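You operate a simulated robot arm through the tools that you are given. There is no shell and no other tool. Be economical: measure what you need, move in short steps, check, and stop when the job is done.

You run a simulated robot arm. Do the job below in one go: nothing can be reset, and whatever is moved stays where it is left.

Task
Put one of the middle blue weights from the ends bench top on the ends bench shelf. Then take the small white block and leave it on top of the grey pulley. Then shut the blue sliding lid. Then put the oil bottle on the winder deck. Then fetch the red tag and set it on the pink paper pad. Then take the green tag and put it in the shallow green tray. Then close the upper coil drawer. Then close the lower check drawer. Then close the upper check drawer. Do these in the order given. Set down upright: oil bottle.

It is judged by the outcome, as a careful person would: the job done as asked, and still so three seconds after it is handed in. It fails if anything else is knocked over, pushed out of place, dropped, spilled or broken. Lids that push on must go on centred and level and be pressed home; caps that screw on are set level and turned clockwise until they are tight.

Robot
A 7-joint arm with a two-finger parallel gripper on a trunk, on a base that drives. Base frame: it is fixed to the floor where the robot stands at the start and does not move with it; the origin is under the middle of the robot, x ahead of it, y to its left, z up; the surface under the hand at the start is at about z = 760. Units: mm, rad, N and s.
With the tool pointing down near the work surface it reaches from about 200 to 740 mm from the robot's upright axis, wherever it stands. Its first joint turns from -2.897 to 2.897 rad. Places, roughly: blue sliding lid [500, 5200, 800]; ends bench shelf [600, 400, 200]; green tag [750, 8000, 500]; grey pulley (10x10x3 cm) [500, 300, 800]; lower check drawer [4900, 4400, 400]; middle blue weight (4x4x2 cm) [400, 700, 800]; oil bottle [1000, 6750, 750]; pink paper pad (20x27x2 cm) [5200, 6900, 800]; red tag [750, 7500, 1250]; shallow green tray inside (16x18 cm) [400, 4600, 800]; small white block (6x4x3 cm) [400, 3900, 800]; upper check drawer [4900, 4400, 600]; upper coil drawer [5000, 7200, 600]; winder deck (12x22 cm) [700, 3360, 800]. Payload 1.57 kg.
Tool frame: the origin (TCP) lies between the finger pads and is the grasp point; the fingertips stand 30 mm ahead of it; z points along the fingers, y is the line along which they close. The gripper opens to 110 mm. The fingers are 24 mm wide and 12 mm thick; the gripper's body (48 by 112 mm) begins 78 mm behind the TCP.
Orientation is told as [roll, pitch, yaw] about the base's x, y, z axes, in that order, counted from this pose: with the fingers straight down and closing along the base's y, the tool's x points along the base's -x, its y along +y and its z along -z.

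Tools
- The arm moves only by the tool send_rows. Its argument "targets" is a list of rows, each a list of 7 numbers: the shift along the tool's x, y, z in units of 300 mm (1.0 is 300 mm), then the turn, a rotation vector about the tool's x, y, z in units of 120 degrees (1.0 is 120 degrees), then the gripper command, from -1 (shut) to 1 (fully open), values between in proportion. In form: [[tx, ty, tz, wx, wy, wz, fingers], ...]. A call has 1 to 8 rows; each row is the pose to reach, as a shift and turn from the pose commanded when the call began, along the tool's axes at that moment. A call with a number of a shift or a turn outside -1 to 1 is refused whole. Each row takes 0.2 s and may step no farther than 50 mm and 0.15 rad from the row before; otherwise, or with a gripper value out of range, the whole call is refused. Where a pose cannot be reached the arm comes as near as it can. A force on the tool above 40 N (or 10 N above the force at the start of the call, whichever is more), or a blocked arm, ends the call early, and 0.2 s more pass. Each finger travels about 45 mm/s and halts on what it meets, pressing with about 43 N; the grip force reading is that of the motor and also rises with nothing between the fingers. The clock runs only during rows and for 0.2 s after the last one: add rows that repeat a pose to give the fingers time. The reply holds the time, the measured pose of the TCP, the force on the tool along the base axes, the opening and the grip force, in the units named above and with some noise, with the torque about the TCP (base axes, N m) and any sound that the robot's microphone picked up, and new pictures: "views" is both (left out), scene, wrist or none.
- Cameras (640 x 400 px; columns grow to the right, rows downward): "scene" is now at [19.8, 174.5, 1463.3]; the picture's right is [0.24, -0.97, 0.00], its down [-0.68, -0.17, -0.71] and it looks along [0.69, 0.17, -0.70] (base axes); focal length 296 px, centre (320, 200). "wrist" rides on the gripper at [70, 16, -141] in the tool frame; the picture's right is [-0.23, 0.97, 0.00], its down [-0.86, -0.20, -0.48] and it looks along [-0.47, -0.11, 0.88] (tool axes); focal length 222 px, centre (320, 200). There is no depth. A picture from a camera that has moved, and an enlarged one, comes with that camera's place and axes in the base frame and with its lens.
- lift_body(by): slides the trunk up (or, below 0, down) by that many mm; the arm and the scene camera ride with it, the base frame stays. It gives what a move gives, with no picture.
- steer(legs): drives the robot by 1 to 6 legs, each [ahead, turn to the left] in mm and rad, along the robot's own axes; the way and the turn of a leg run together, so that a leg with both is an arc; at most 1500 mm and 3.142 rad a leg. The arm and the cameras ride along, it lands a little off, and it stops where it bumps. It gives what a move gives, and a new picture of the scene camera.
- pan_tilt(pan, tilt): turns the head with the scene camera to pan (to the left, within 2.705 rad either way) and tilt (down, from -0.506 to 1.204), counted from straight ahead of the robot. It gives what a move gives, and a new picture of the scene camera.
- zoom(camera, box): a new picture of the part [left, top, right, bottom] of that camera's present view, enlarged. No time passes.
- finish_job(): hands the job in; it is judged then, once.

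Go step by step. Nothing tells you exact positions but the pictures and the camera data: compare them with the known pose of the tool, close in by small moves and look again before you grip or let go. The budget is 207 turns and 260 pictures, counting those below and the enlarged ones. Unless the task says otherwise, let go and move clear before handing in, and close with one line.

The tools are called after "Emit:" as name(argument=value, ...) on one line, values as JSON. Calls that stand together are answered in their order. send_rows: Moves the arm, as the interface text tells. Its arguments: {"type":"object","properties":{"targets":{"type":"array"},"views":{"type":"string","enum":["both","scene","wrist","none"]}},"required":["targets"]} The other tools are called the same way: lift_body (by) slides the trunk up or down; steer (legs) drives the base; pan_tilt (pan, tilt) turns the head that bears the scene camera; zoom (camera, box) takes an enlarged picture of a part of a camera's view; finish_job () hands the job in.

At the start:

```text
time: 0.0
eef_pos: [388.1, 283.4, 1028.5]
tcp_rot: [0.0, -0.001, 0.001]
ft_force: [0.6, -0.4, 0.2]
wrist_torque: [0.02, 0.01, -0.02]
width: 109.9
gripper_force: 0.0
trunk travel left (down, up): [-400.0, 190.0]
robot x, y, heading: [0.5, 2.0, -0.0]
head pan, tilt: [0.237, 0.777]
```

scene: 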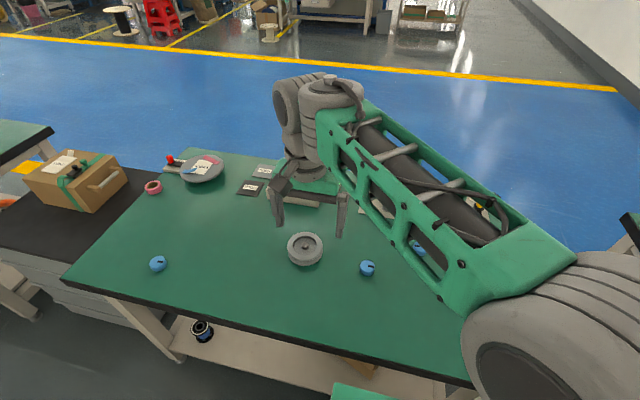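
wrist: 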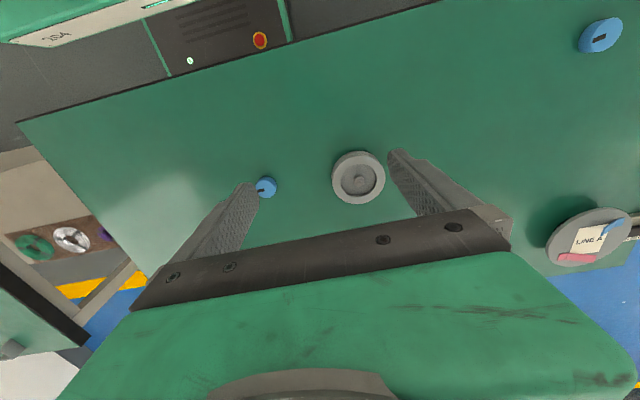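

I see the ends bench with several blue weights, the grey pulley and the shelf below. I'll zoom in to compare the weights' sizes.

Emit:
zoom(camera="scene", box=[100, 200, 260, 300])

Emit:
zoom(camera="scene", box=[280, 190, 480, 315])

Emit:
zoom(camera="scene", box=[130, 130, 450, 330])

```text
4.00 times, centred on (180, 250) of scene
camera zoom: at [19.8, 174.5, 1463.3], right [0.24, -0.97, 0.0], down [-0.68, -0.17, -0.71], along [0.69, 0.17, -0.7], focal length 1182 px, centre (880, 0)
```

zoom: 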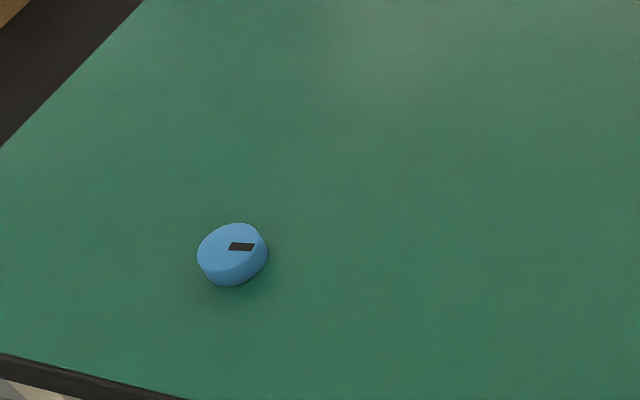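

```text
3.20 times, centred on (380, 252) of scene
camera zoom: at [19.8, 174.5, 1463.3], right [0.24, -0.97, 0.0], down [-0.68, -0.17, -0.71], along [0.69, 0.17, -0.7], focal length 946 px, centre (128, 32)
```

zoom: 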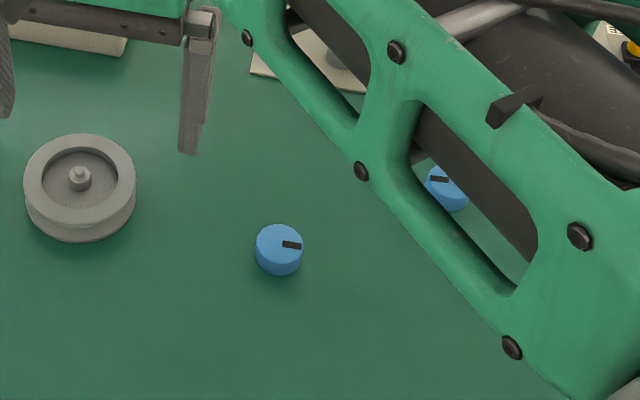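

```text
2.00 times, centred on (290, 230) of scene
camera zoom: at [19.8, 174.5, 1463.3], right [0.24, -0.97, 0.0], down [-0.68, -0.17, -0.71], along [0.69, 0.17, -0.7], focal length 591 px, centre (380, 140)
```

zoom: 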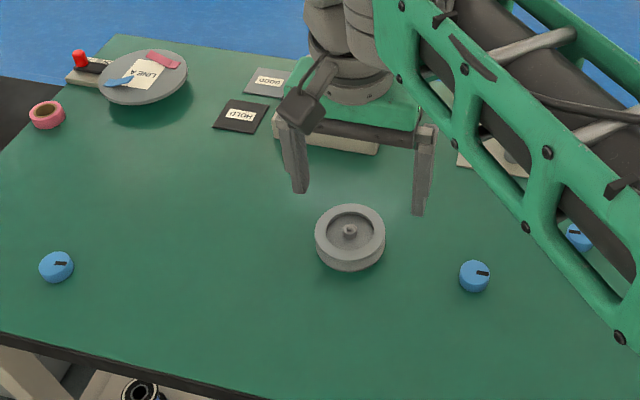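

The left weight is at about (352, 710), just out of reach. I'll shift the robot left along the bench.

Emit:
steer(legs=[[-150, 0], [0, 1.5708], [500, 0], [0, -1.5708], [120, 0]])

```text
time: 12.4
eef_pos: [336.6, 791.9, 1030.7]
tcp_rot: [0.001, -0.001, 0.028]
ft_force: [-0.5, 0.2, 0.5]
wrist_torque: [0.04, 0.01, -0.01]
width: 110.2
gripper_force: 0.0
trunk travel left (down, up): [-400.0, 190.0]
robot x, y, heading: [-43.6, 493.3, 0.027]
head pan, tilt: [0.237, 0.777]
camera scene: at [-29.5, 671.0, 1463.3], right [0.26, -0.97, 0.0], down [-0.68, -0.18, -0.71], along [0.69, 0.19, -0.7], focal length 296 px, centre (320, 200)
```

scene: 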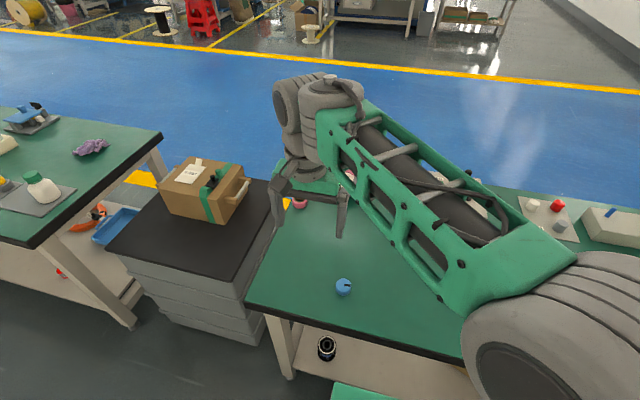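

The weight is now at about (358, 714). I'll come over it and check with the wrist camera.

Emit:
send_rows(targets=[[-0.015, -0.05, 0.1, 0, 0, 0, 0.2], [-0.03, -0.1, 0.22, 0, 0, 0, 0.2], [-0.05, -0.16, 0.34, 0, 0, 0, 0.2], [-0.063, -0.21, 0.46, 0, 0, 0, 0.2], [-0.063, -0.253, 0.533, 0, 0, 0, 0.2], [-0.063, -0.253, 0.533, 0, 0, 0, 0.2]])

```text
time: 13.8
eef_pos: [357.1, 716.6, 868.9]
tcp_rot: [0.0, 0.0, 0.029]
ft_force: [-0.5, -0.1, 0.5]
wrist_torque: [0.05, 0.01, -0.02]
width: 66.1
gripper_force: 0.0
trunk travel left (down, up): [-400.0, 190.0]
robot x, y, heading: [-45.9, 499.7, 0.031]
head pan, tilt: [0.237, 0.777]
camera scene: at [-29.5, 670.9, 1463.3], right [0.26, -0.96, 0.0], down [-0.68, -0.18, -0.71], along [0.69, 0.19, -0.7], focal length 296 px, centre (320, 200)
camera wrist: at [286.9, 731.5, 1010.8], right [0.2, 0.98, 0.0], down [0.86, -0.18, 0.48], along [0.47, -0.1, -0.88], focal length 222 px, centre (320, 200)
```

scene: 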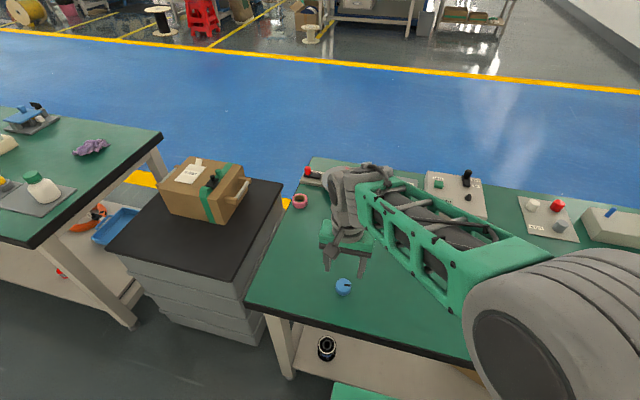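
wrist: 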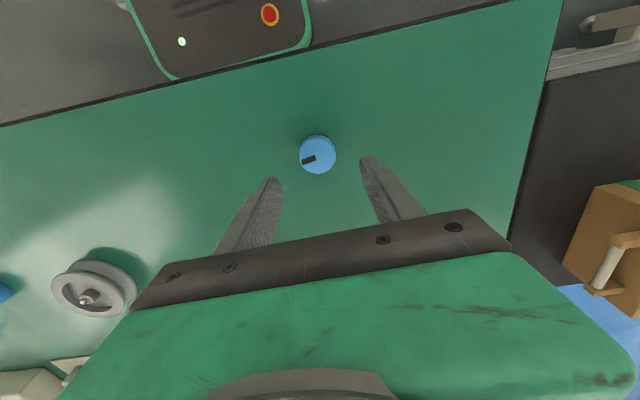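

The weight is centred at (355, 714.5), under the hand. I'll descend and grip.

Emit:
send_rows(targets=[[0.006, -0.006, 0.13, 0, 0, 0, 0.2], [0.006, -0.006, 0.22, 0, 0, 0, 0.2], [0.006, -0.006, 0.245, 0, 0, 0, 0.2], [0.006, -0.006, 0.245, 0, 0, 0, -1], [0.006, -0.006, 0.245, 0, 0, 0, -1], [0.006, -0.006, 0.245, 0, 0, 0, -1]], views="wrist")

```text
time: 15.2
eef_pos: [354.6, 714.3, 798.0]
tcp_rot: [0.0, 0.0, 0.026]
ft_force: [0.3, 0.8, -0.3]
wrist_torque: [0.01, 0.03, 0.02]
width: 39.0
gripper_force: 25.6
trunk travel left (down, up): [-400.0, 190.0]
robot x, y, heading: [-47.1, 497.8, 0.031]
head pan, tilt: [0.237, 0.777]
camera wrist: at [284.8, 729.3, 939.0], right [0.2, 0.98, 0.0], down [0.86, -0.18, 0.48], along [0.47, -0.1, -0.88], focal length 222 px, centre (320, 200)
```

wrist: 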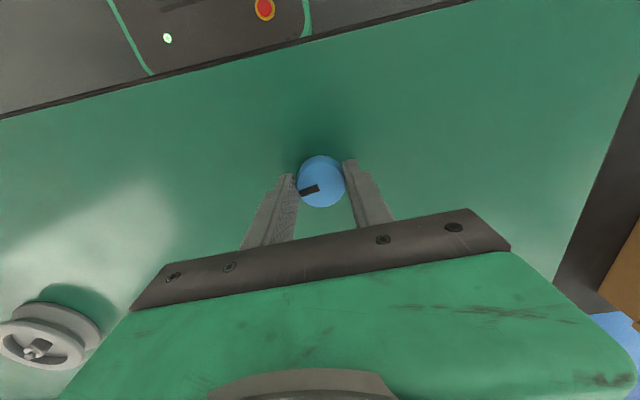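

Gripped at 39 mm. I'll lift, then back off to look at the shelf.

Emit:
send_rows(targets=[[0, 0, -0.1, 0, 0, 0, -1], [0, 0, -0.25, 0, 0, 0, -1], [0, 0, -0.4, 0, 0, 0, -1], [0, 0, -0.4, 0, 0, 0, -1]], views="none")

Emit:
steer(legs=[[-600, 0]])

```text
time: 16.2
eef_pos: [354.0, 715.6, 918.5]
tcp_rot: [0.0, 0.0, 0.027]
ft_force: [-0.6, 0.0, -2.4]
wrist_torque: [0.0, -0.02, -0.01]
width: 38.7
gripper_force: 42.7
trunk travel left (down, up): [-400.0, 190.0]
robot x, y, heading: [-42.1, 497.7, 0.029]
head pan, tilt: [0.237, 0.777]
```

```text
time: 19.2
eef_pos: [-176.4, 696.5, 917.6]
tcp_rot: [0.0, -0.001, 0.031]
ft_force: [0.5, 0.6, -1.9]
wrist_torque: [-0.02, -0.01, -0.01]
width: 38.5
gripper_force: 43.5
trunk travel left (down, up): [-400.0, 190.0]
robot x, y, heading: [-572.8, 475.9, 0.03]
head pan, tilt: [0.237, 0.777]
stopped in leg 1: the robot was blocked; the commanded pose is now the measured one
camera scene: at [-560.6, 650.1, 1463.3], right [0.26, -0.96, 0.0], down [-0.68, -0.19, -0.71], along [0.69, 0.19, -0.7], focal length 296 px, centre (320, 200)
```

scene: 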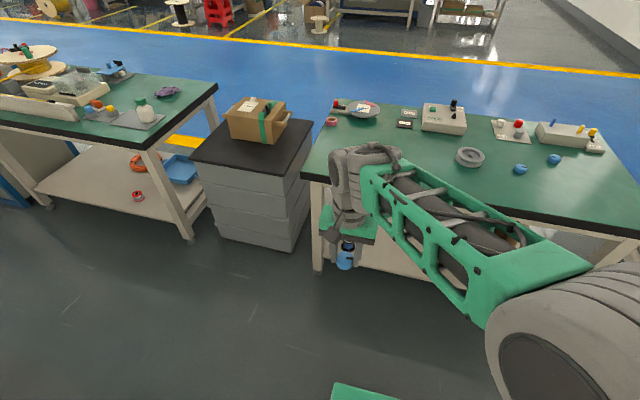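

I'm clear of the bench, blocked only by something behind me. I'll lower the trunk and look at the shelf.

Emit:
lift_body(by=-400)

Emit:
pan_tilt(pan=-0.1, tilt=0.6)

```text
time: 23.0
eef_pos: [-177.4, 694.0, 517.2]
tcp_rot: [-0.001, 0.0, 0.031]
ft_force: [-0.1, -0.3, -1.5]
wrist_torque: [0.02, 0.04, -0.01]
width: 38.5
gripper_force: 43.0
trunk travel left (down, up): [0.0, 590.0]
robot x, y, heading: [-574.4, 473.8, 0.022]
head pan, tilt: [0.237, 0.777]
```

```text
time: 23.8
eef_pos: [-175.9, 695.4, 518.0]
tcp_rot: [-0.001, 0.002, 0.032]
ft_force: [-0.1, 0.2, -2.9]
wrist_torque: [0.0, -0.03, 0.02]
width: 38.4
gripper_force: 42.4
trunk travel left (down, up): [0.0, 590.0]
robot x, y, heading: [-574.4, 473.5, 0.033]
head pan, tilt: [-0.099, 0.6]
camera scene: at [-550.8, 622.0, 1078.4], right [-0.07, -1.0, 0.0], down [-0.56, 0.04, -0.82], along [0.82, -0.06, -0.57], focal length 296 px, centre (320, 200)
```

scene: 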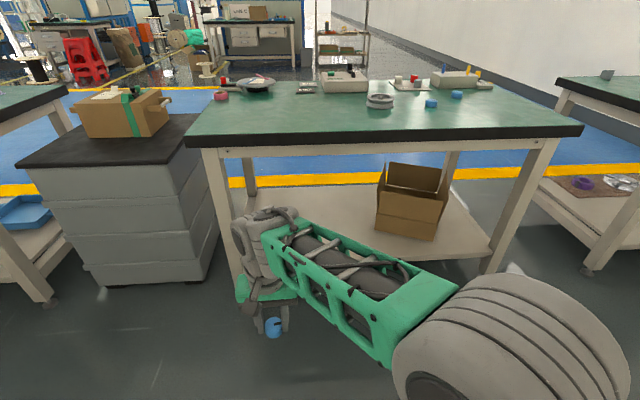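

The left part of the shelf is clear and there is a cardboard box at its right. I'll stretch the arm low in front of the bench, then drive in.

Emit:
send_rows(targets=[[-0.1, -0.08, -0.08, 0, 0, 0, -1], [-0.2, -0.16, 0.0, 0, 0, 0, -1], [-0.3, -0.24, 0.08, 0, 0, 0, -1], [-0.4, -0.32, 0.16, 0, 0, 0, -1], [-0.5, -0.4, 0.24, 0, 0, 0, -1], [-0.6, -0.48, 0.32, 0, 0, 0, -1], [-0.7, -0.56, 0.4, 0, 0, 0, -1], [-0.8, -0.64, 0.48, 0, 0, 0, -1]], views="scene")

```text
time: 25.6
eef_pos: [70.1, 513.2, 376.7]
tcp_rot: [0.0, -0.001, 0.033]
ft_force: [-1.3, -0.2, -2.0]
wrist_torque: [0.03, 0.0, 0.03]
width: 38.5
gripper_force: 43.0
trunk travel left (down, up): [0.0, 590.0]
robot x, y, heading: [-576.8, 474.0, 0.034]
head pan, tilt: [-0.099, 0.6]
camera scene: at [-551.0, 621.9, 1078.5], right [-0.07, -1.0, 0.0], down [-0.56, 0.04, -0.83], along [0.82, -0.06, -0.56], focal length 296 px, centre (320, 200)
```

scene: 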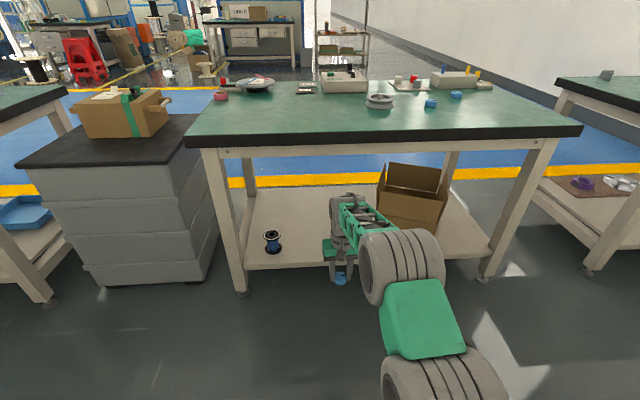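

The reach is good and the arm lies low. I'll extend a bit more and lower.

Emit:
send_rows(targets=[[-0.1, 0, 0.1, 0, 0, 0, -1], [-0.2, 0, 0.2, 0, 0, 0, -1], [-0.28, 0, 0.28, 0, 0, 0, -1], [-0.28, 0, 0.34, 0, 0, 0, -1], [-0.28, 0, 0.34, 0, 0, 0, -1]], views="both")

```text
time: 26.8
eef_pos: [153.0, 514.4, 273.1]
tcp_rot: [0.001, -0.001, 0.032]
ft_force: [-0.1, -0.1, -0.8]
wrist_torque: [0.04, 0.02, -0.03]
width: 38.4
gripper_force: 43.1
trunk travel left (down, up): [0.0, 590.0]
robot x, y, heading: [-573.4, 476.4, 0.026]
head pan, tilt: [-0.099, 0.6]
camera scene: at [-550.6, 621.8, 1078.4], right [-0.07, -1.0, 0.0], down [-0.56, 0.04, -0.82], along [0.82, -0.06, -0.57], focal length 296 px, centre (320, 200)
camera wrist: at [82.5, 528.6, 413.1], right [0.2, 0.98, 0.0], down [0.86, -0.17, 0.48], along [0.47, -0.09, -0.88], focal length 222 px, centre (320, 200)
```

scene: 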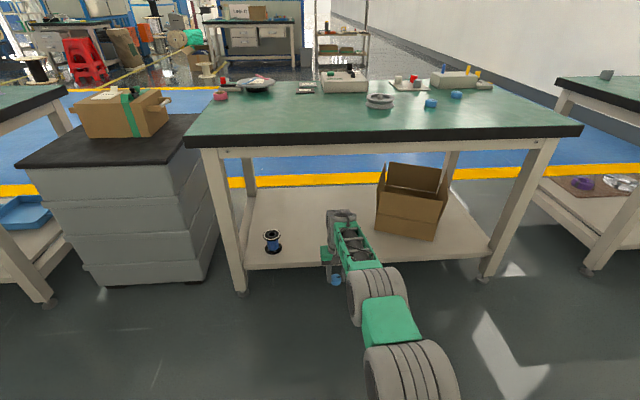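
wrist: 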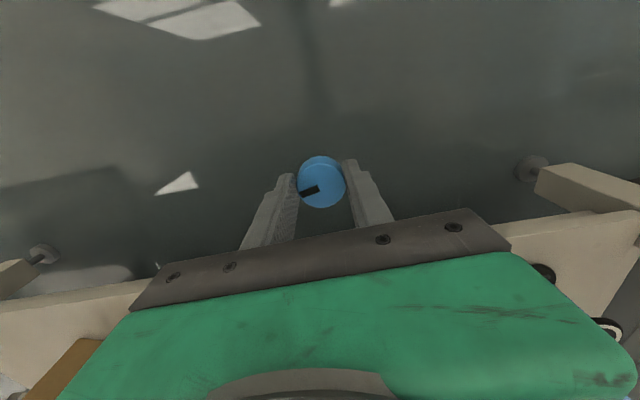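

Everything passes under the apron with margin. I'll drive in.

Emit:
steer(legs=[[215, 0]])

Emit:
zoom(camera="wrist", box=[0, 0, 640, 400])

```text
time: 28.5
eef_pos: [368.0, 522.3, 271.7]
tcp_rot: [0.001, 0.0, 0.034]
ft_force: [0.4, 0.1, -2.4]
wrist_torque: [-0.02, 0.02, 0.02]
width: 38.4
gripper_force: 43.0
trunk travel left (down, up): [0.0, 590.0]
robot x, y, heading: [-359.6, 486.4, 0.034]
head pan, tilt: [-0.099, 0.6]
camera scene: at [-335.1, 628.6, 1078.4], right [-0.07, -1.0, 0.0], down [-0.56, 0.04, -0.82], along [0.82, -0.06, -0.57], focal length 296 px, centre (320, 200)
```

scene: 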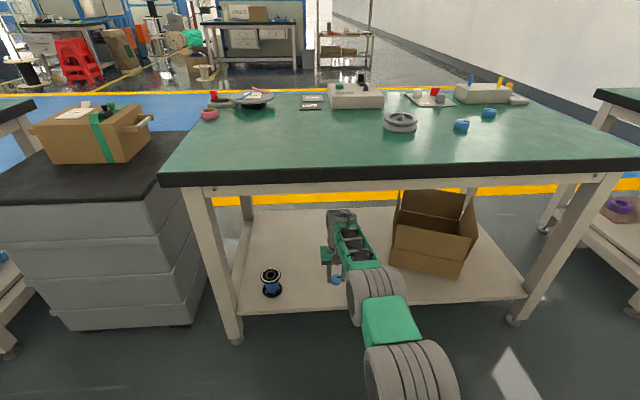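

```text
1.00 times, centred on (320, 200) of wrist (not enlarged: the box is as wide or as high as the picture)
camera zoom: at [298.2, 537.3, 413.3], right [0.19, 0.98, 0.0], down [0.86, -0.17, 0.48], along [0.47, -0.09, -0.88], focal length 222 px, centre (320, 200)
```

zoom: 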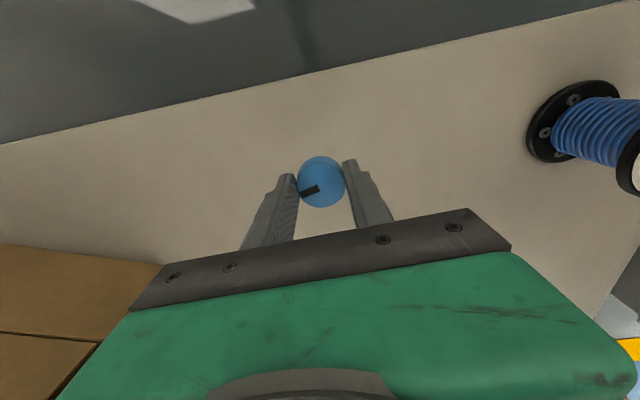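

Over the shelf with no obstacles. I'll lower gently until contact.

Emit:
send_rows(targets=[[0, 0, 0.06, 0, 0, 0, -1], [0, 0, 0.083, 0, 0, 0, -1], [0, 0, 0.093, 0, 0, 0, -1], [0, 0, 0.103, 0, 0, 0, -1], [0, 0, 0.113, 0, 0, 0, -1], [0, 0, 0.123, 0, 0, 0, -1]], views="wrist")

```text
time: 29.9
eef_pos: [368.4, 523.7, 238.0]
tcp_rot: [0.002, 0.0, 0.035]
ft_force: [-11.4, -0.8, 14.7]
wrist_torque: [-0.02, 0.46, -0.05]
width: 38.5
gripper_force: 43.4
trunk travel left (down, up): [0.0, 590.0]
robot x, y, heading: [-362.5, 479.7, 0.027]
head pan, tilt: [-0.099, 0.6]
camera wrist: at [297.8, 537.4, 378.7], right [0.19, 0.98, 0.0], down [0.86, -0.17, 0.48], along [0.47, -0.09, -0.88], focal length 222 px, centre (320, 200)
```

wrist: 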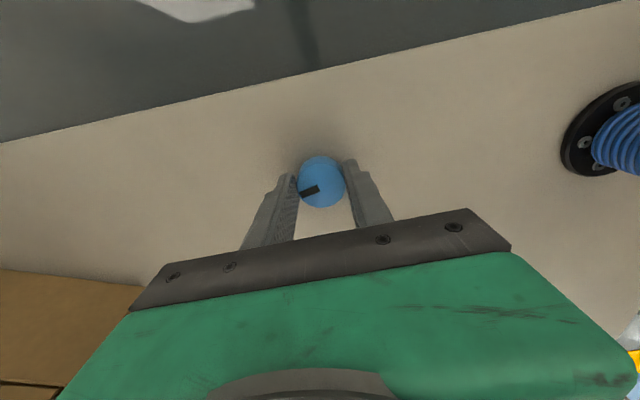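

It has touched down. I'll release, rise a little and look.

Emit:
send_rows(targets=[[0, 0, -0.01, 0, 0, 0, -0.2], [0, 0, -0.01, 0, 0, 0, 0.2], [0, 0, -0.01, 0, 0, 0, 0.2], [0, 0, -0.08, 0, 0, 0, 0.2], [0, 0, -0.13, 0, 0, 0, 0.2]], views="wrist")

Emit:
steer(legs=[[-210, 0]])

```text
time: 31.1
eef_pos: [369.3, 522.6, 273.8]
tcp_rot: [0.0, 0.002, 0.034]
ft_force: [-0.2, 0.3, -0.6]
wrist_torque: [-0.01, 0.0, -0.01]
width: 66.0
gripper_force: 0.0
trunk travel left (down, up): [0.0, 590.0]
robot x, y, heading: [-357.1, 476.6, 0.033]
head pan, tilt: [-0.099, 0.6]
camera wrist: at [298.8, 537.3, 415.0], right [0.19, 0.98, 0.0], down [0.86, -0.17, 0.48], along [0.47, -0.09, -0.88], focal length 222 px, centre (320, 200)
```

wrist: 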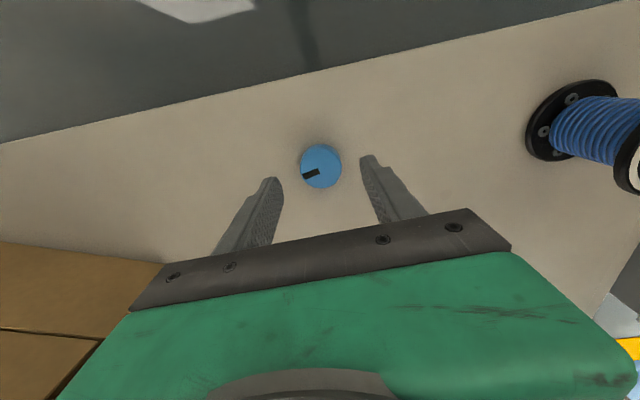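

```text
time: 32.7
eef_pos: [157.7, 513.8, 274.2]
tcp_rot: [-0.001, -0.002, 0.034]
ft_force: [-0.2, -0.2, 0.3]
wrist_torque: [0.02, 0.01, -0.02]
width: 66.3
gripper_force: 0.1
trunk travel left (down, up): [0.0, 590.0]
robot x, y, heading: [-569.6, 477.6, 0.032]
head pan, tilt: [-0.099, 0.6]
camera scene: at [-546.6, 621.9, 1078.4], right [-0.07, -1.0, 0.0], down [-0.56, 0.04, -0.83], along [0.82, -0.06, -0.56], focal length 296 px, centre (320, 200)
```

scene: 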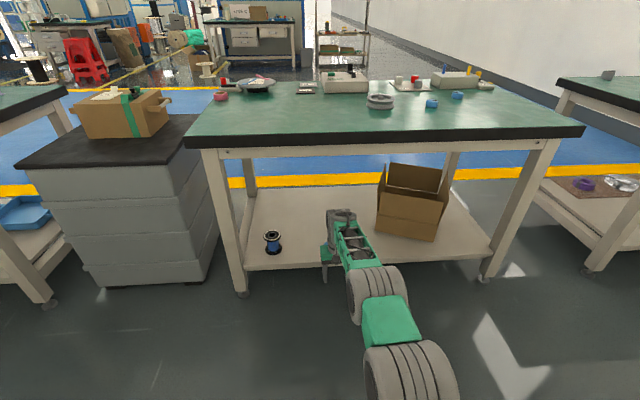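

The weight is down on the shelf. I'll retract, raise the trunk and drive toward the white block at about (400, 3900).

Emit:
send_rows(targets=[[0.11, 0, -0.1, 0, 0, 0, 0.2], [0.22, 0, -0.2, 0, 0, 0, 0.2], [0.33, 0, -0.3, 0, 0, 0, 0.2], [0.44, 0, -0.4, 0, 0, 0, 0.2], [0.55, 0, -0.5, 0, 0, 0, 0.2], [0.66, 0, -0.6, 0, 0, 0, 0.2], [0.77, 0, -0.7, 0, 0, 0, 0.2], [0.85, 0, -0.8, 0, 0, 0, 0.2]], views="none")

Emit:
lift_body(by=400)

Emit:
pan_tilt(pan=1.4, tilt=0.3)

```text
time: 34.5
eef_pos: [-100.0, 507.7, 513.1]
tcp_rot: [0.001, 0.001, 0.033]
ft_force: [-0.4, 0.8, -0.3]
wrist_torque: [0.0, -0.03, 0.02]
width: 65.7
gripper_force: 0.1
trunk travel left (down, up): [0.0, 590.0]
robot x, y, heading: [-569.1, 476.0, 0.034]
head pan, tilt: [-0.099, 0.6]
```

```text
time: 38.4
eef_pos: [-97.7, 507.1, 913.2]
tcp_rot: [0.0, 0.002, 0.033]
ft_force: [-0.2, 1.5, 0.5]
wrist_torque: [0.03, 0.0, 0.0]
width: 65.9
gripper_force: 0.1
trunk travel left (down, up): [-400.0, 190.0]
robot x, y, heading: [-570.5, 471.1, 0.034]
head pan, tilt: [-0.099, 0.6]
```

```text
time: 40.0
eef_pos: [-97.9, 507.3, 913.3]
tcp_rot: [0.001, 0.0, 0.034]
ft_force: [-0.1, 0.2, 0.3]
wrist_torque: [0.02, 0.0, 0.01]
width: 66.0
gripper_force: 0.1
trunk travel left (down, up): [-400.0, 190.0]
robot x, y, heading: [-572.1, 473.8, 0.034]
head pan, tilt: [1.4, 0.3]
camera scene: at [-621.7, 720.4, 1505.9], right [0.99, -0.14, 0.0], down [-0.04, -0.29, -0.96], along [0.13, 0.95, -0.3], focal length 296 px, centre (320, 200)
```

scene: 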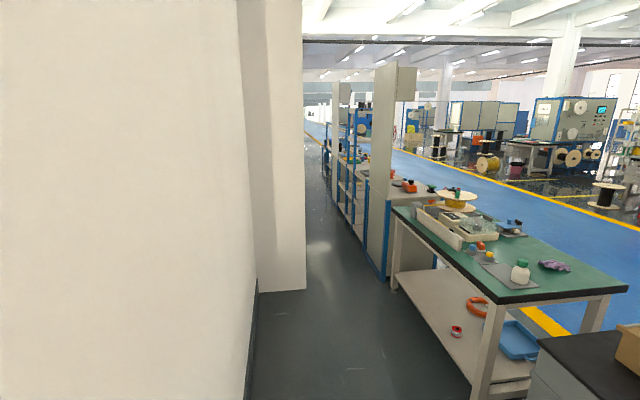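

The corridor runs between the wall and benches, with a pillar near y≈2900. I'll turn left and drive along x≈-110.

Emit:
pan_tilt(pan=-0.3, tilt=0.6)

Emit:
steer(legs=[[200, 0], [0, 1.356], [1443, 0], [0, 0.181], [900, 0]])

```text
time: 41.7
eef_pos: [-99.0, 507.7, 913.1]
tcp_rot: [0.001, 0.0, 0.033]
ft_force: [-0.4, -0.2, -0.8]
wrist_torque: [0.03, -0.02, 0.01]
width: 66.0
gripper_force: 0.0
trunk travel left (down, up): [-400.0, 190.0]
robot x, y, heading: [-570.8, 474.6, 0.033]
head pan, tilt: [-0.3, 0.6]
camera scene: at [-549.6, 604.5, 1478.4], right [-0.27, -0.96, 0.0], down [-0.54, 0.15, -0.83], along [0.8, -0.22, -0.56], focal length 296 px, centre (320, 200)
```

scene: 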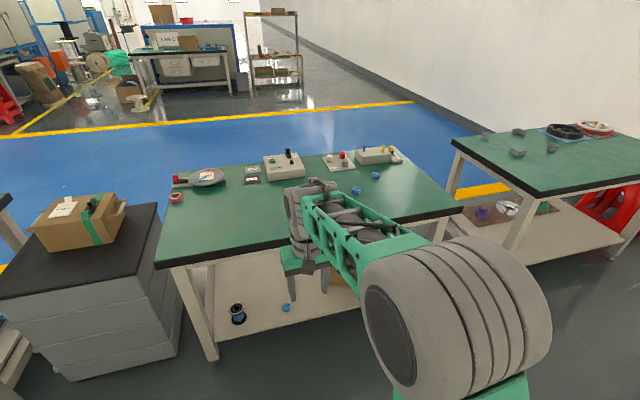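

```text
time: 58.3
eef_pos: [-96.5, 3241.8, 913.4]
tcp_rot: [-0.001, -0.001, 1.556]
ft_force: [-0.4, -0.1, 0.7]
wrist_torque: [-0.01, 0.02, -0.01]
width: 65.7
gripper_force: 0.0
trunk travel left (down, up): [-400.0, 190.0]
robot x, y, heading: [-85.4, 2767.7, 1.555]
head pan, tilt: [-0.3, 0.6]
camera scene: at [-213.5, 2796.3, 1478.4], right [0.95, -0.31, 0.0], down [-0.18, -0.54, -0.83], along [0.26, 0.78, -0.56], focal length 296 px, centre (320, 200)
```

scene: 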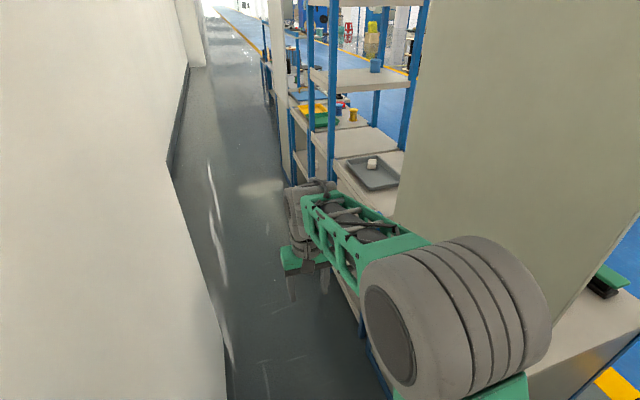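

The white block is in a grey tray at about (454, 3976). I'll tuck the arm in, drive up beside it and face the rack.

Emit:
send_rows(targets=[[0.14, 0, -0.08, 0, 0, 0, 0.2], [0.28, 0, -0.16, 0, 0, 0, 0.2], [0.42, 0, -0.24, 0, 0, 0, 0.2], [0.56, 0, -0.32, 0, 0, 0, 0.2], [0.56, 0, -0.32, 0, 0, 0, 0.2]], views="none")

Emit:
steer(legs=[[0, 0.1], [1140, 0], [0, -1.66]])

```text
time: 59.5
eef_pos: [-99.8, 3075.1, 1008.9]
tcp_rot: [0.0, 0.001, 1.557]
ft_force: [0.1, -0.1, 0.9]
wrist_torque: [0.03, 0.0, 0.02]
width: 66.0
gripper_force: 0.0
trunk travel left (down, up): [-400.0, 190.0]
robot x, y, heading: [-84.8, 2771.7, 1.558]
head pan, tilt: [-0.3, 0.6]
```

```text
time: 69.9
eef_pos: [136.1, 3929.9, 1009.2]
tcp_rot: [0.0, 0.001, -0.018]
ft_force: [0.3, 0.0, 0.7]
wrist_torque: [0.01, 0.03, 0.0]
width: 66.0
gripper_force: 0.1
trunk travel left (down, up): [-400.0, 190.0]
robot x, y, heading: [-169.8, 3917.1, -0.022]
head pan, tilt: [-0.3, 0.6]
camera scene: at [-143.8, 4046.8, 1478.4], right [-0.32, -0.95, 0.0], down [-0.54, 0.18, -0.83], along [0.78, -0.26, -0.56], focal length 296 px, centre (320, 200)
```

scene: 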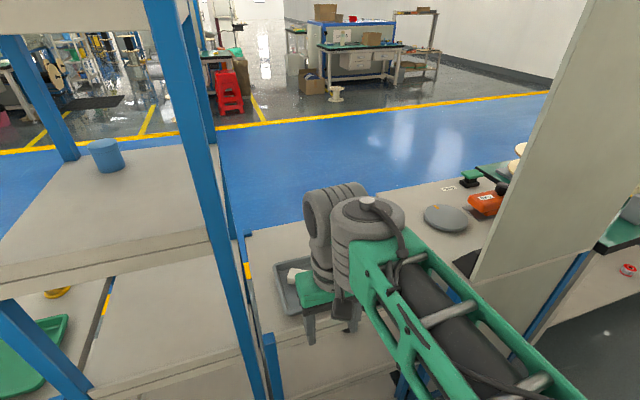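

The block is seen near (455, 3935). I'll extend over it and look with the wrist camera.

Emit:
send_rows(targets=[[-0.14, 0.005, 0.03, 0, 0, 0, 0.2], [-0.28, 0.01, 0.06, 0, 0, 0, 0.2], [-0.42, 0.015, 0.09, 0, 0, 0, 0.2], [-0.56, 0.02, 0.12, 0, 0, 0, 0.2], [-0.7, 0.025, 0.15, 0, 0, 0, 0.2], [-0.84, 0.03, 0.18, 0, 0, 0, 0.2], [-0.96, 0.03, 0.2, 0, 0, 0, 0.2], [-0.96, 0.03, 0.2, 0, 0, 0, 0.2]])

```text
time: 71.7
eef_pos: [424.4, 3935.7, 948.8]
tcp_rot: [0.0, -0.002, -0.019]
ft_force: [-0.1, -0.2, 0.2]
wrist_torque: [-0.03, 0.0, 0.02]
width: 66.2
gripper_force: 0.1
trunk travel left (down, up): [-400.0, 190.0]
robot x, y, heading: [-171.4, 3915.5, -0.019]
head pan, tilt: [-0.3, 0.6]
camera scene: at [-143.4, 4046.8, 1478.4], right [-0.32, -0.95, 0.0], down [-0.54, 0.18, -0.82], along [0.78, -0.26, -0.57], focal length 296 px, centre (320, 200)
camera wrist: at [354.8, 3954.1, 1089.8], right [0.25, 0.97, 0.0], down [0.85, -0.22, 0.48], along [0.46, -0.12, -0.88], focal length 222 px, centre (320, 200)
```

scene: 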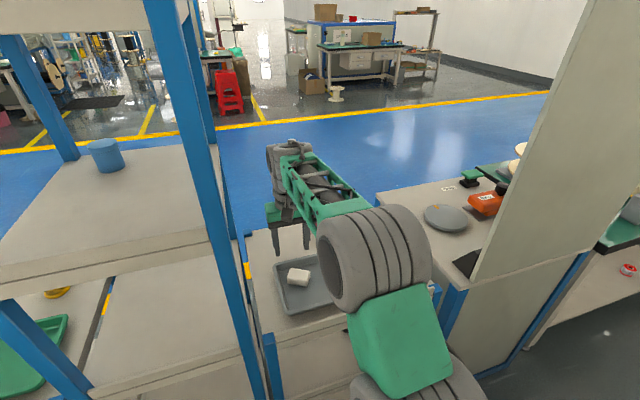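
wrist: 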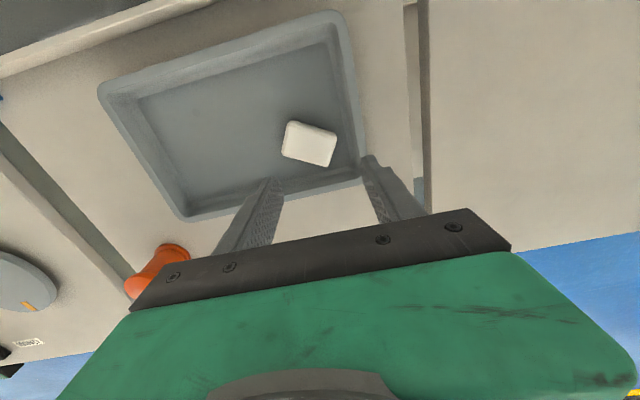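

The block's centre is at about (424, 3920), with its long axis about 62° from x. I'll rotate to grip across the short side and lower.

Emit:
send_rows(targets=[[0, -0.01, 0.03, 0, 0, -0.0664, 0.2], [0, -0.02, 0.06, 0, 0, -0.1328, 0.2], [0, -0.03, 0.09, 0, 0, -0.1992, 0.2], [0, -0.04, 0.12, 0, 0, -0.2656, 0.2], [0, -0.05, 0.15, 0, 0, -0.332, 0.2], [0, -0.05, 0.18, 0, 0, -0.3984, 0.2], [0, -0.05, 0.2, 0, 0, -0.4648, 0.2], [0, -0.05, 0.2, 0, 0, -0.531, 0.2]])

```text
time: 73.5
eef_pos: [424.9, 3920.2, 888.7]
tcp_rot: [-0.002, 0.0, 1.096]
ft_force: [-0.2, 0.6, 0.4]
wrist_torque: [0.02, 0.01, 0.05]
width: 65.9
gripper_force: 0.0
trunk travel left (down, up): [-400.0, 190.0]
robot x, y, heading: [-172.5, 3915.6, -0.018]
head pan, tilt: [-0.3, 0.6]
camera scene: at [-143.7, 4046.8, 1478.4], right [-0.32, -0.95, 0.0], down [-0.54, 0.18, -0.83], along [0.78, -0.26, -0.56], focal length 296 px, centre (320, 200)
camera wrist: at [377.2, 3866.1, 1029.3], right [-0.76, 0.65, 0.0], down [0.57, 0.67, 0.48], along [0.31, 0.36, -0.88], focal length 222 px, centre (320, 200)
```

scene: 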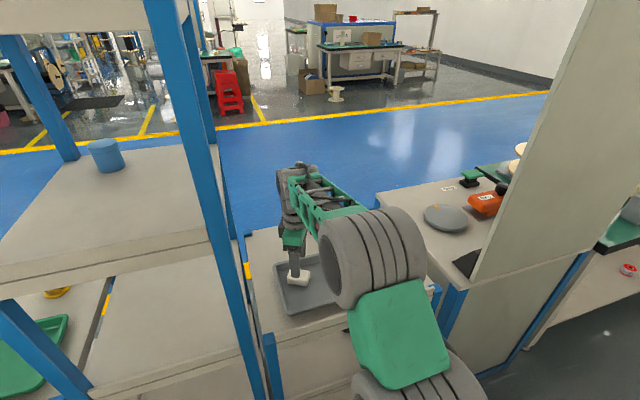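
wrist: 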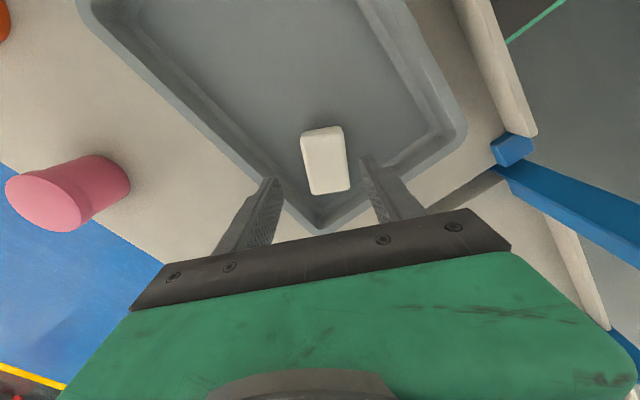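

Alignment is good. I'll make a small correction, descend and grip.

Emit:
send_rows(targets=[[-0.018, 0.015, 0.1, 0, 0, 0.02, 0.2], [-0.018, 0.015, 0.2, 0, 0, 0.02, 0.2], [-0.018, 0.015, 0.25, 0, 0, 0.02, 0.2], [-0.018, 0.015, 0.27, 0, 0, 0.02, 0.2], [-0.018, 0.015, 0.27, 0, 0, 0.02, -1], [-0.018, 0.015, 0.27, 0, 0, 0.02, -1], [-0.018, 0.015, 0.27, 0, 0, 0.02, -1]], views="wrist")

```text
time: 74.2
eef_pos: [424.9, 3923.9, 836.9]
tcp_rot: [-0.016, -0.007, 1.051]
ft_force: [-14.0, -3.5, 20.9]
wrist_torque: [0.21, 1.54, 0.0]
width: 71.0
gripper_force: 3.1
trunk travel left (down, up): [-400.0, 190.0]
robot x, y, heading: [-171.4, 3915.8, -0.023]
head pan, tilt: [-0.3, 0.6]
stopped in row 3: the force on the tool passed its limit at 56 N (the readings are from after the stop); the commanded pose is now the measured one
camera wrist: at [372.8, 3872.9, 976.3], right [-0.73, 0.68, -0.01], down [0.59, 0.64, 0.49], along [0.34, 0.35, -0.87], focal length 222 px, centre (320, 200)
```

wrist: 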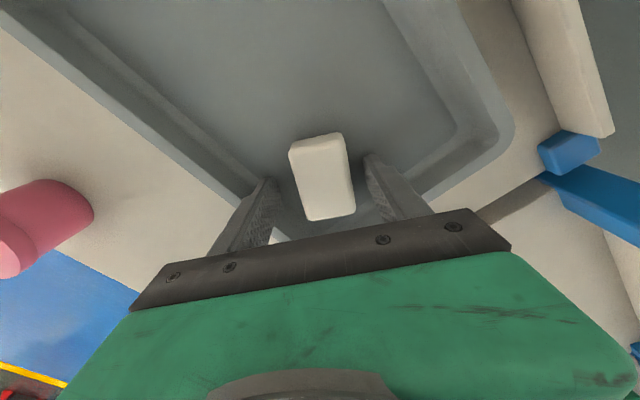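

Something was touched at fingertip height ≈807. I'll zoom in to see whether it is the tray floor or rim.

Emit:
zoom(camera="wrist", box=[200, 100, 440, 250])

Emit:
zoom(camera="scene", box=[230, 200, 370, 330])

```text
2.67 times, centred on (320, 175) of wrist
camera zoom: at [372.8, 3872.9, 976.3], right [-0.73, 0.68, -0.01], down [0.59, 0.64, 0.49], along [0.34, 0.35, -0.87], focal length 592 px, centre (320, 267)
```

zoom: 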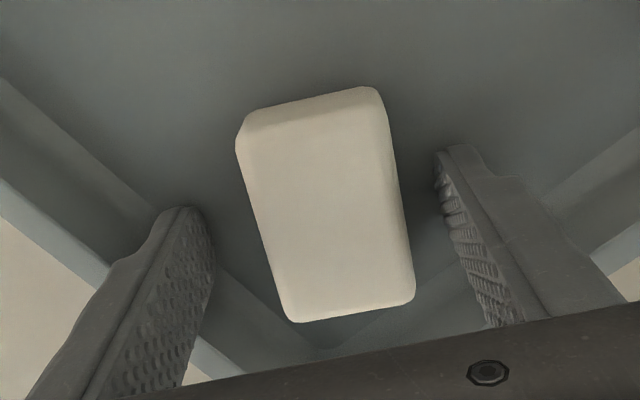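

```text
3.08 times, centred on (300, 265) of scene
camera zoom: at [-147.6, 4046.6, 1478.9], right [-0.32, -0.95, 0.0], down [-0.53, 0.18, -0.83], along [0.78, -0.26, -0.56], focal length 909 px, centre (382, 0)
```

zoom: 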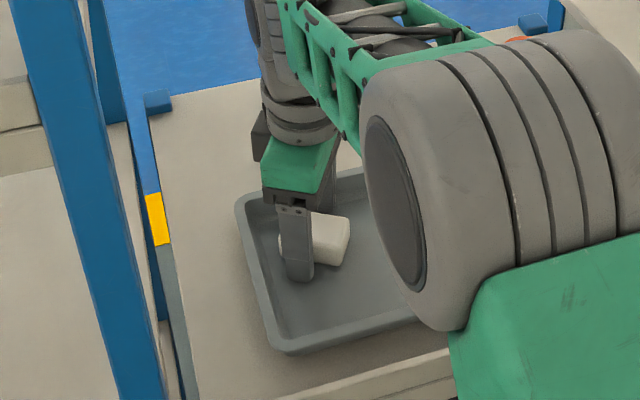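

The fingertips are on the tray floor at ≈805, with the block between them. I'll rise 4 mm and close.

Emit:
send_rows(targets=[[0, 0, -0.014, 0, 0, 0, 0.1], [0, 0, -0.014, 0, 0, 0, -1], [0, 0, -0.014, 0, 0, 0, -1], [0, 0, -0.014, 0, 0, 0, -1], [0, 0, -0.014, 0, 0, 0, -1]], views="wrist")

```text
time: 75.4
eef_pos: [427.1, 3926.1, 836.0]
tcp_rot: [-0.013, -0.007, 1.05]
ft_force: [0.1, 0.0, 0.8]
wrist_torque: [-0.02, 0.02, -0.03]
width: 39.2
gripper_force: 32.5
trunk travel left (down, up): [-400.0, 190.0]
robot x, y, heading: [-169.9, 3918.9, -0.02]
head pan, tilt: [-0.3, 0.6]
camera wrist: at [375.5, 3873.6, 977.0], right [-0.73, 0.68, -0.01], down [0.59, 0.64, 0.49], along [0.34, 0.35, -0.87], focal length 222 px, centre (320, 200)
```

wrist: 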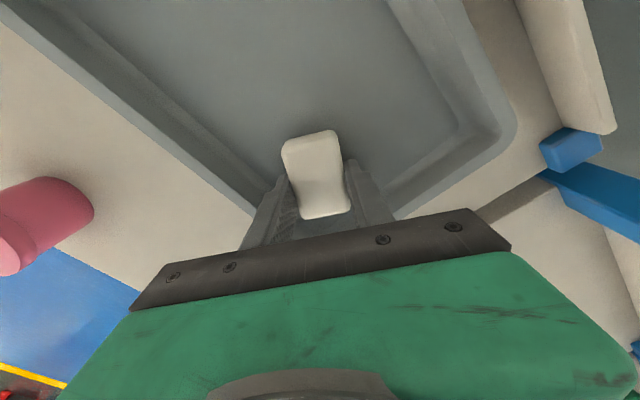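

Gripped at 39 mm. I'll lift and retract.

Emit:
send_rows(targets=[[0, 0, -0.12, 0, 0, 0, -1], [0, 0, -0.27, 0, 0, 0, -1], [0.076, 0.132, -0.3, 0, 0, 0, -1], [0.152, 0.264, -0.33, 0, 0, 0, -1], [0.228, 0.396, -0.36, 0, 0, 0, -1], [0.304, 0.528, -0.39, 0, 0, 0, -1], [0.38, 0.66, -0.42, 0, 0, 0, -1], [0.456, 0.792, -0.45, 0, 0, 0, -1]], views="both")

```text
time: 77.2
eef_pos: [149.0, 3923.5, 967.3]
tcp_rot: [-0.012, -0.007, 1.052]
ft_force: [1.0, 0.5, -1.4]
wrist_torque: [0.0, 0.0, 0.03]
width: 38.7
gripper_force: 43.3
trunk travel left (down, up): [-400.0, 190.0]
robot x, y, heading: [-174.3, 3922.0, -0.026]
head pan, tilt: [-0.3, 0.6]
camera scene: at [-143.7, 4046.8, 1478.4], right [-0.32, -0.95, 0.0], down [-0.54, 0.18, -0.83], along [0.78, -0.26, -0.56], focal length 296 px, centre (320, 200)
camera wrist: at [97.9, 3872.0, 1107.2], right [-0.73, 0.68, -0.01], down [0.59, 0.64, 0.49], along [0.34, 0.35, -0.87], focal length 222 px, centre (320, 200)
```

scene: 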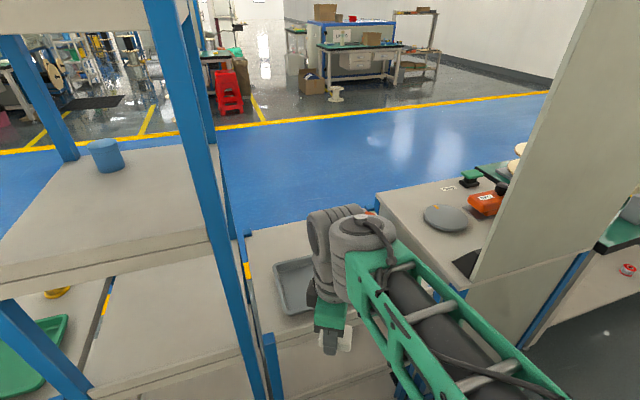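
wrist: 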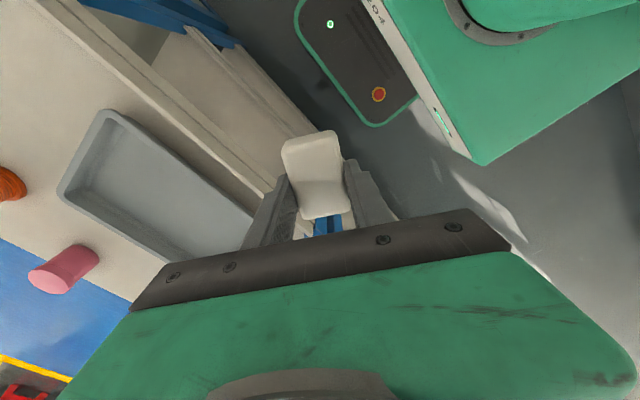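

The block is held. I'll drive back along the corridor to the pulley at about (499, 336).

Emit:
steer(legs=[[0, -1.475], [925, 0], [0, -0.069], [1500, 0], [1150, 0], [0, 1.57]])

Emit:
pan_tilt(pan=0.237, tilt=0.777)

```text
time: 100.0
eef_pos: [93.2, 5.3, 965.6]
tcp_rot: [-0.011, -0.007, -0.256]
ft_force: [0.6, 0.0, -0.5]
wrist_torque: [0.0, 0.01, 0.02]
width: 39.1
gripper_force: 42.4
trunk travel left (down, up): [-400.0, 190.0]
robot x, y, heading: [6.4, 308.9, -1.329]
head pan, tilt: [-0.3, 0.6]
stopped in leg 6: the robot was blocked; the commanded pose is now the measured one
camera scene: at [134.1, 320.0, 1478.4], right [-1.0, 0.06, 0.0], down [0.03, 0.56, -0.83], along [-0.05, -0.82, -0.56], focal length 296 px, centre (320, 200)
```

scene: 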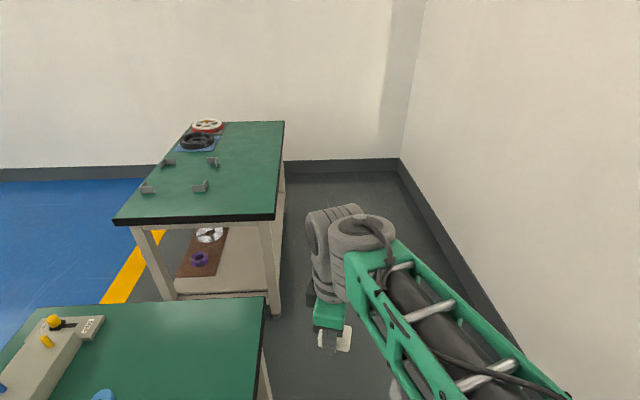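

```text
time: 100.9
eef_pos: [92.3, 3.8, 968.9]
tcp_rot: [-0.014, -0.005, -0.256]
ft_force: [0.4, 0.1, -1.2]
wrist_torque: [0.0, 0.05, 0.01]
width: 39.0
gripper_force: 43.3
trunk travel left (down, up): [-400.0, 190.0]
robot x, y, heading: [1.4, 311.2, -1.336]
head pan, tilt: [0.237, 0.777]
camera scene: at [176.9, 335.6, 1463.4], right [-0.89, -0.46, 0.0], down [-0.32, 0.62, -0.71], along [0.33, -0.63, -0.7], focal length 296 px, centre (320, 200)
```

scene: 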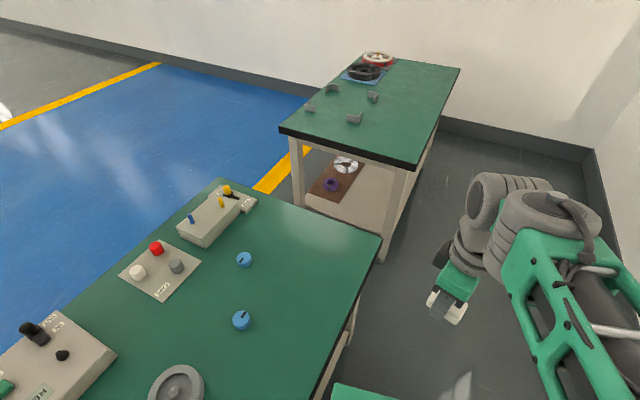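

The robot drifted to x≈0 and brushed the bench when turning. I'll back off, realign to x≈-165 and turn there.

Emit:
steer(legs=[[-450, 0], [0, -0.385], [430, 0], [0, 1.72]])

```text
time: 111.2
eef_pos: [155.4, 327.3, 967.6]
tcp_rot: [-0.011, -0.007, 1.078]
ft_force: [0.2, -0.1, -0.2]
wrist_torque: [-0.01, -0.01, 0.01]
width: 38.8
gripper_force: 42.8
trunk travel left (down, up): [-400.0, 190.0]
robot x, y, heading: [-167.2, 314.6, -0.003]
head pan, tilt: [0.237, 0.777]
camera scene: at [-145.7, 488.9, 1463.4], right [0.24, -0.97, 0.0], down [-0.68, -0.17, -0.71], along [0.69, 0.17, -0.7], focal length 296 px, centre (320, 200)
```

scene: 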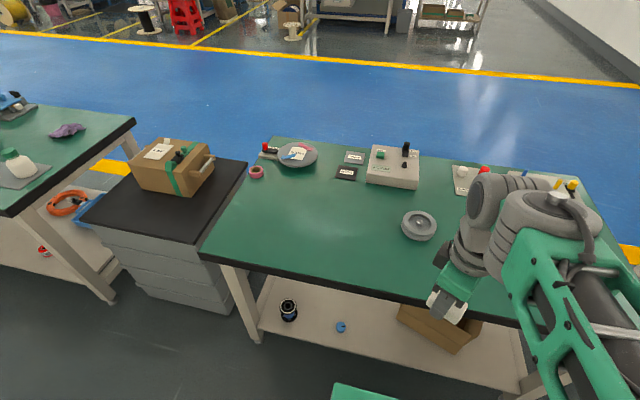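

The pulley is at about (497, 338). I'll zoom in to see its top shape.

Emit:
zoom(camera="scene", box=[378, 195, 458, 245])

Emit:
zoom(camera="scene", box=[400, 260, 500, 330])

```text
8.00 times, centred on (418, 220) of scene
camera zoom: at [-145.7, 488.9, 1463.4], right [0.24, -0.97, 0.0], down [-0.68, -0.17, -0.71], along [0.69, 0.17, -0.7], focal length 2364 px, centre (-464, 40)
```

zoom: 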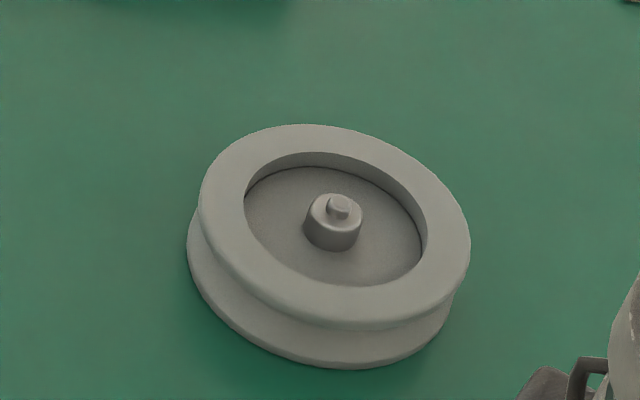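

```text
5.71 times, centred on (450, 295) of scene
camera zoom: at [-145.7, 488.9, 1463.4], right [0.24, -0.97, 0.0], down [-0.68, -0.17, -0.71], along [0.69, 0.17, -0.7], focal length 1689 px, centre (-423, -343)
```

zoom: 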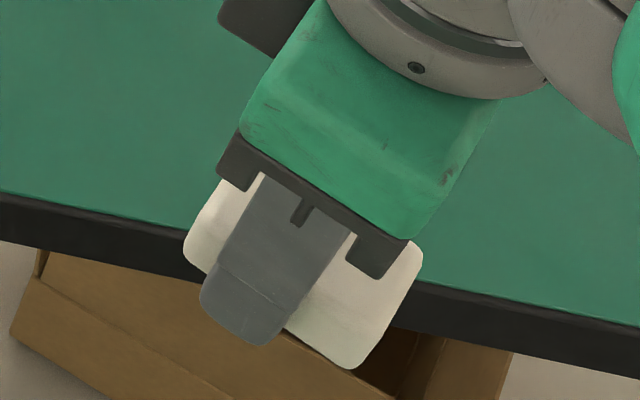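

The hub's pin stands a little above the rim, so I'll rest the block on the rim beside the hub. I need a higher grip for that, so I'll set the block on the bench and regrip it.

Emit:
send_rows(targets=[[-0.048, -0.097, 0.05, -0.001, -0.0005, -0.04, -1], [-0.096, -0.195, 0.1, -0.002, -0.001, -0.08, -1], [-0.144, -0.292, 0.18, -0.003, -0.0015, -0.12, -1], [-0.191, -0.389, 0.27, -0.004, -0.002, -0.16, -1], [-0.239, -0.487, 0.36, -0.005, -0.0025, -0.2, -1], [-0.287, -0.584, 0.45, -0.0054, -0.003, -0.235, -1], [-0.287, -0.584, 0.45, -0.0054, -0.003, -0.235, -1]])

```text
time: 112.8
eef_pos: [351.8, 323.6, 833.7]
tcp_rot: [-0.003, -0.008, 1.57]
ft_force: [-0.3, 0.7, 0.2]
wrist_torque: [-0.01, 0.02, 0.04]
width: 38.9
gripper_force: 43.1
trunk travel left (down, up): [-400.0, 190.0]
robot x, y, heading: [-164.6, 316.4, 0.006]
head pan, tilt: [0.237, 0.777]
camera scene: at [-145.2, 488.9, 1463.4], right [0.24, -0.97, 0.0], down [-0.68, -0.17, -0.71], along [0.69, 0.17, -0.7], focal length 296 px, centre (320, 200)
camera wrist: at [334.9, 252.9, 973.4], right [-0.97, 0.23, 0.0], down [0.2, 0.85, 0.49], along [0.11, 0.47, -0.87], focal length 222 px, centre (320, 200)
```

scene: 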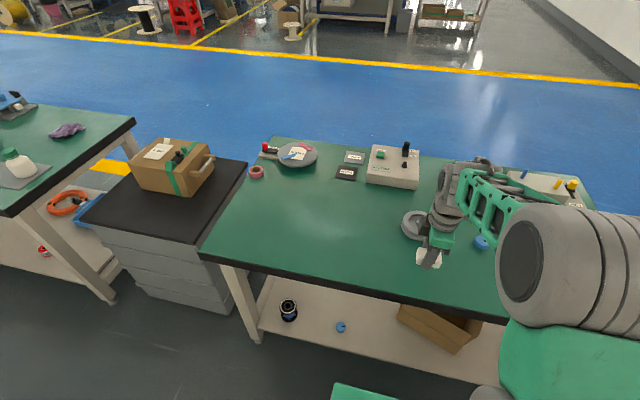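
wrist: 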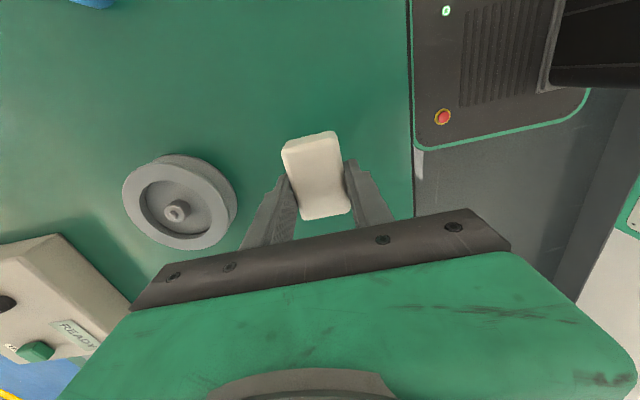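

Now I'll set the block down gently on the bare bench.

Emit:
send_rows(targets=[[0, 0, 0.08, 0, 0, 0, -1], [0, 0, 0.115, 0, 0, 0, -1], [0, 0, 0.122, 0, 0, 0, -1], [0, 0, 0.129, 0, 0, 0, -1], [0, 0, 0.136, 0, 0, 0, -1]], views="none")

```text
time: 114.0
eef_pos: [351.6, 322.2, 793.7]
tcp_rot: [-0.004, -0.009, 1.568]
ft_force: [-0.6, -0.3, -0.3]
wrist_torque: [0.0, 0.01, 0.0]
width: 38.7
gripper_force: 43.1
trunk travel left (down, up): [-400.0, 190.0]
robot x, y, heading: [-164.4, 316.7, 0.001]
head pan, tilt: [0.237, 0.777]
```

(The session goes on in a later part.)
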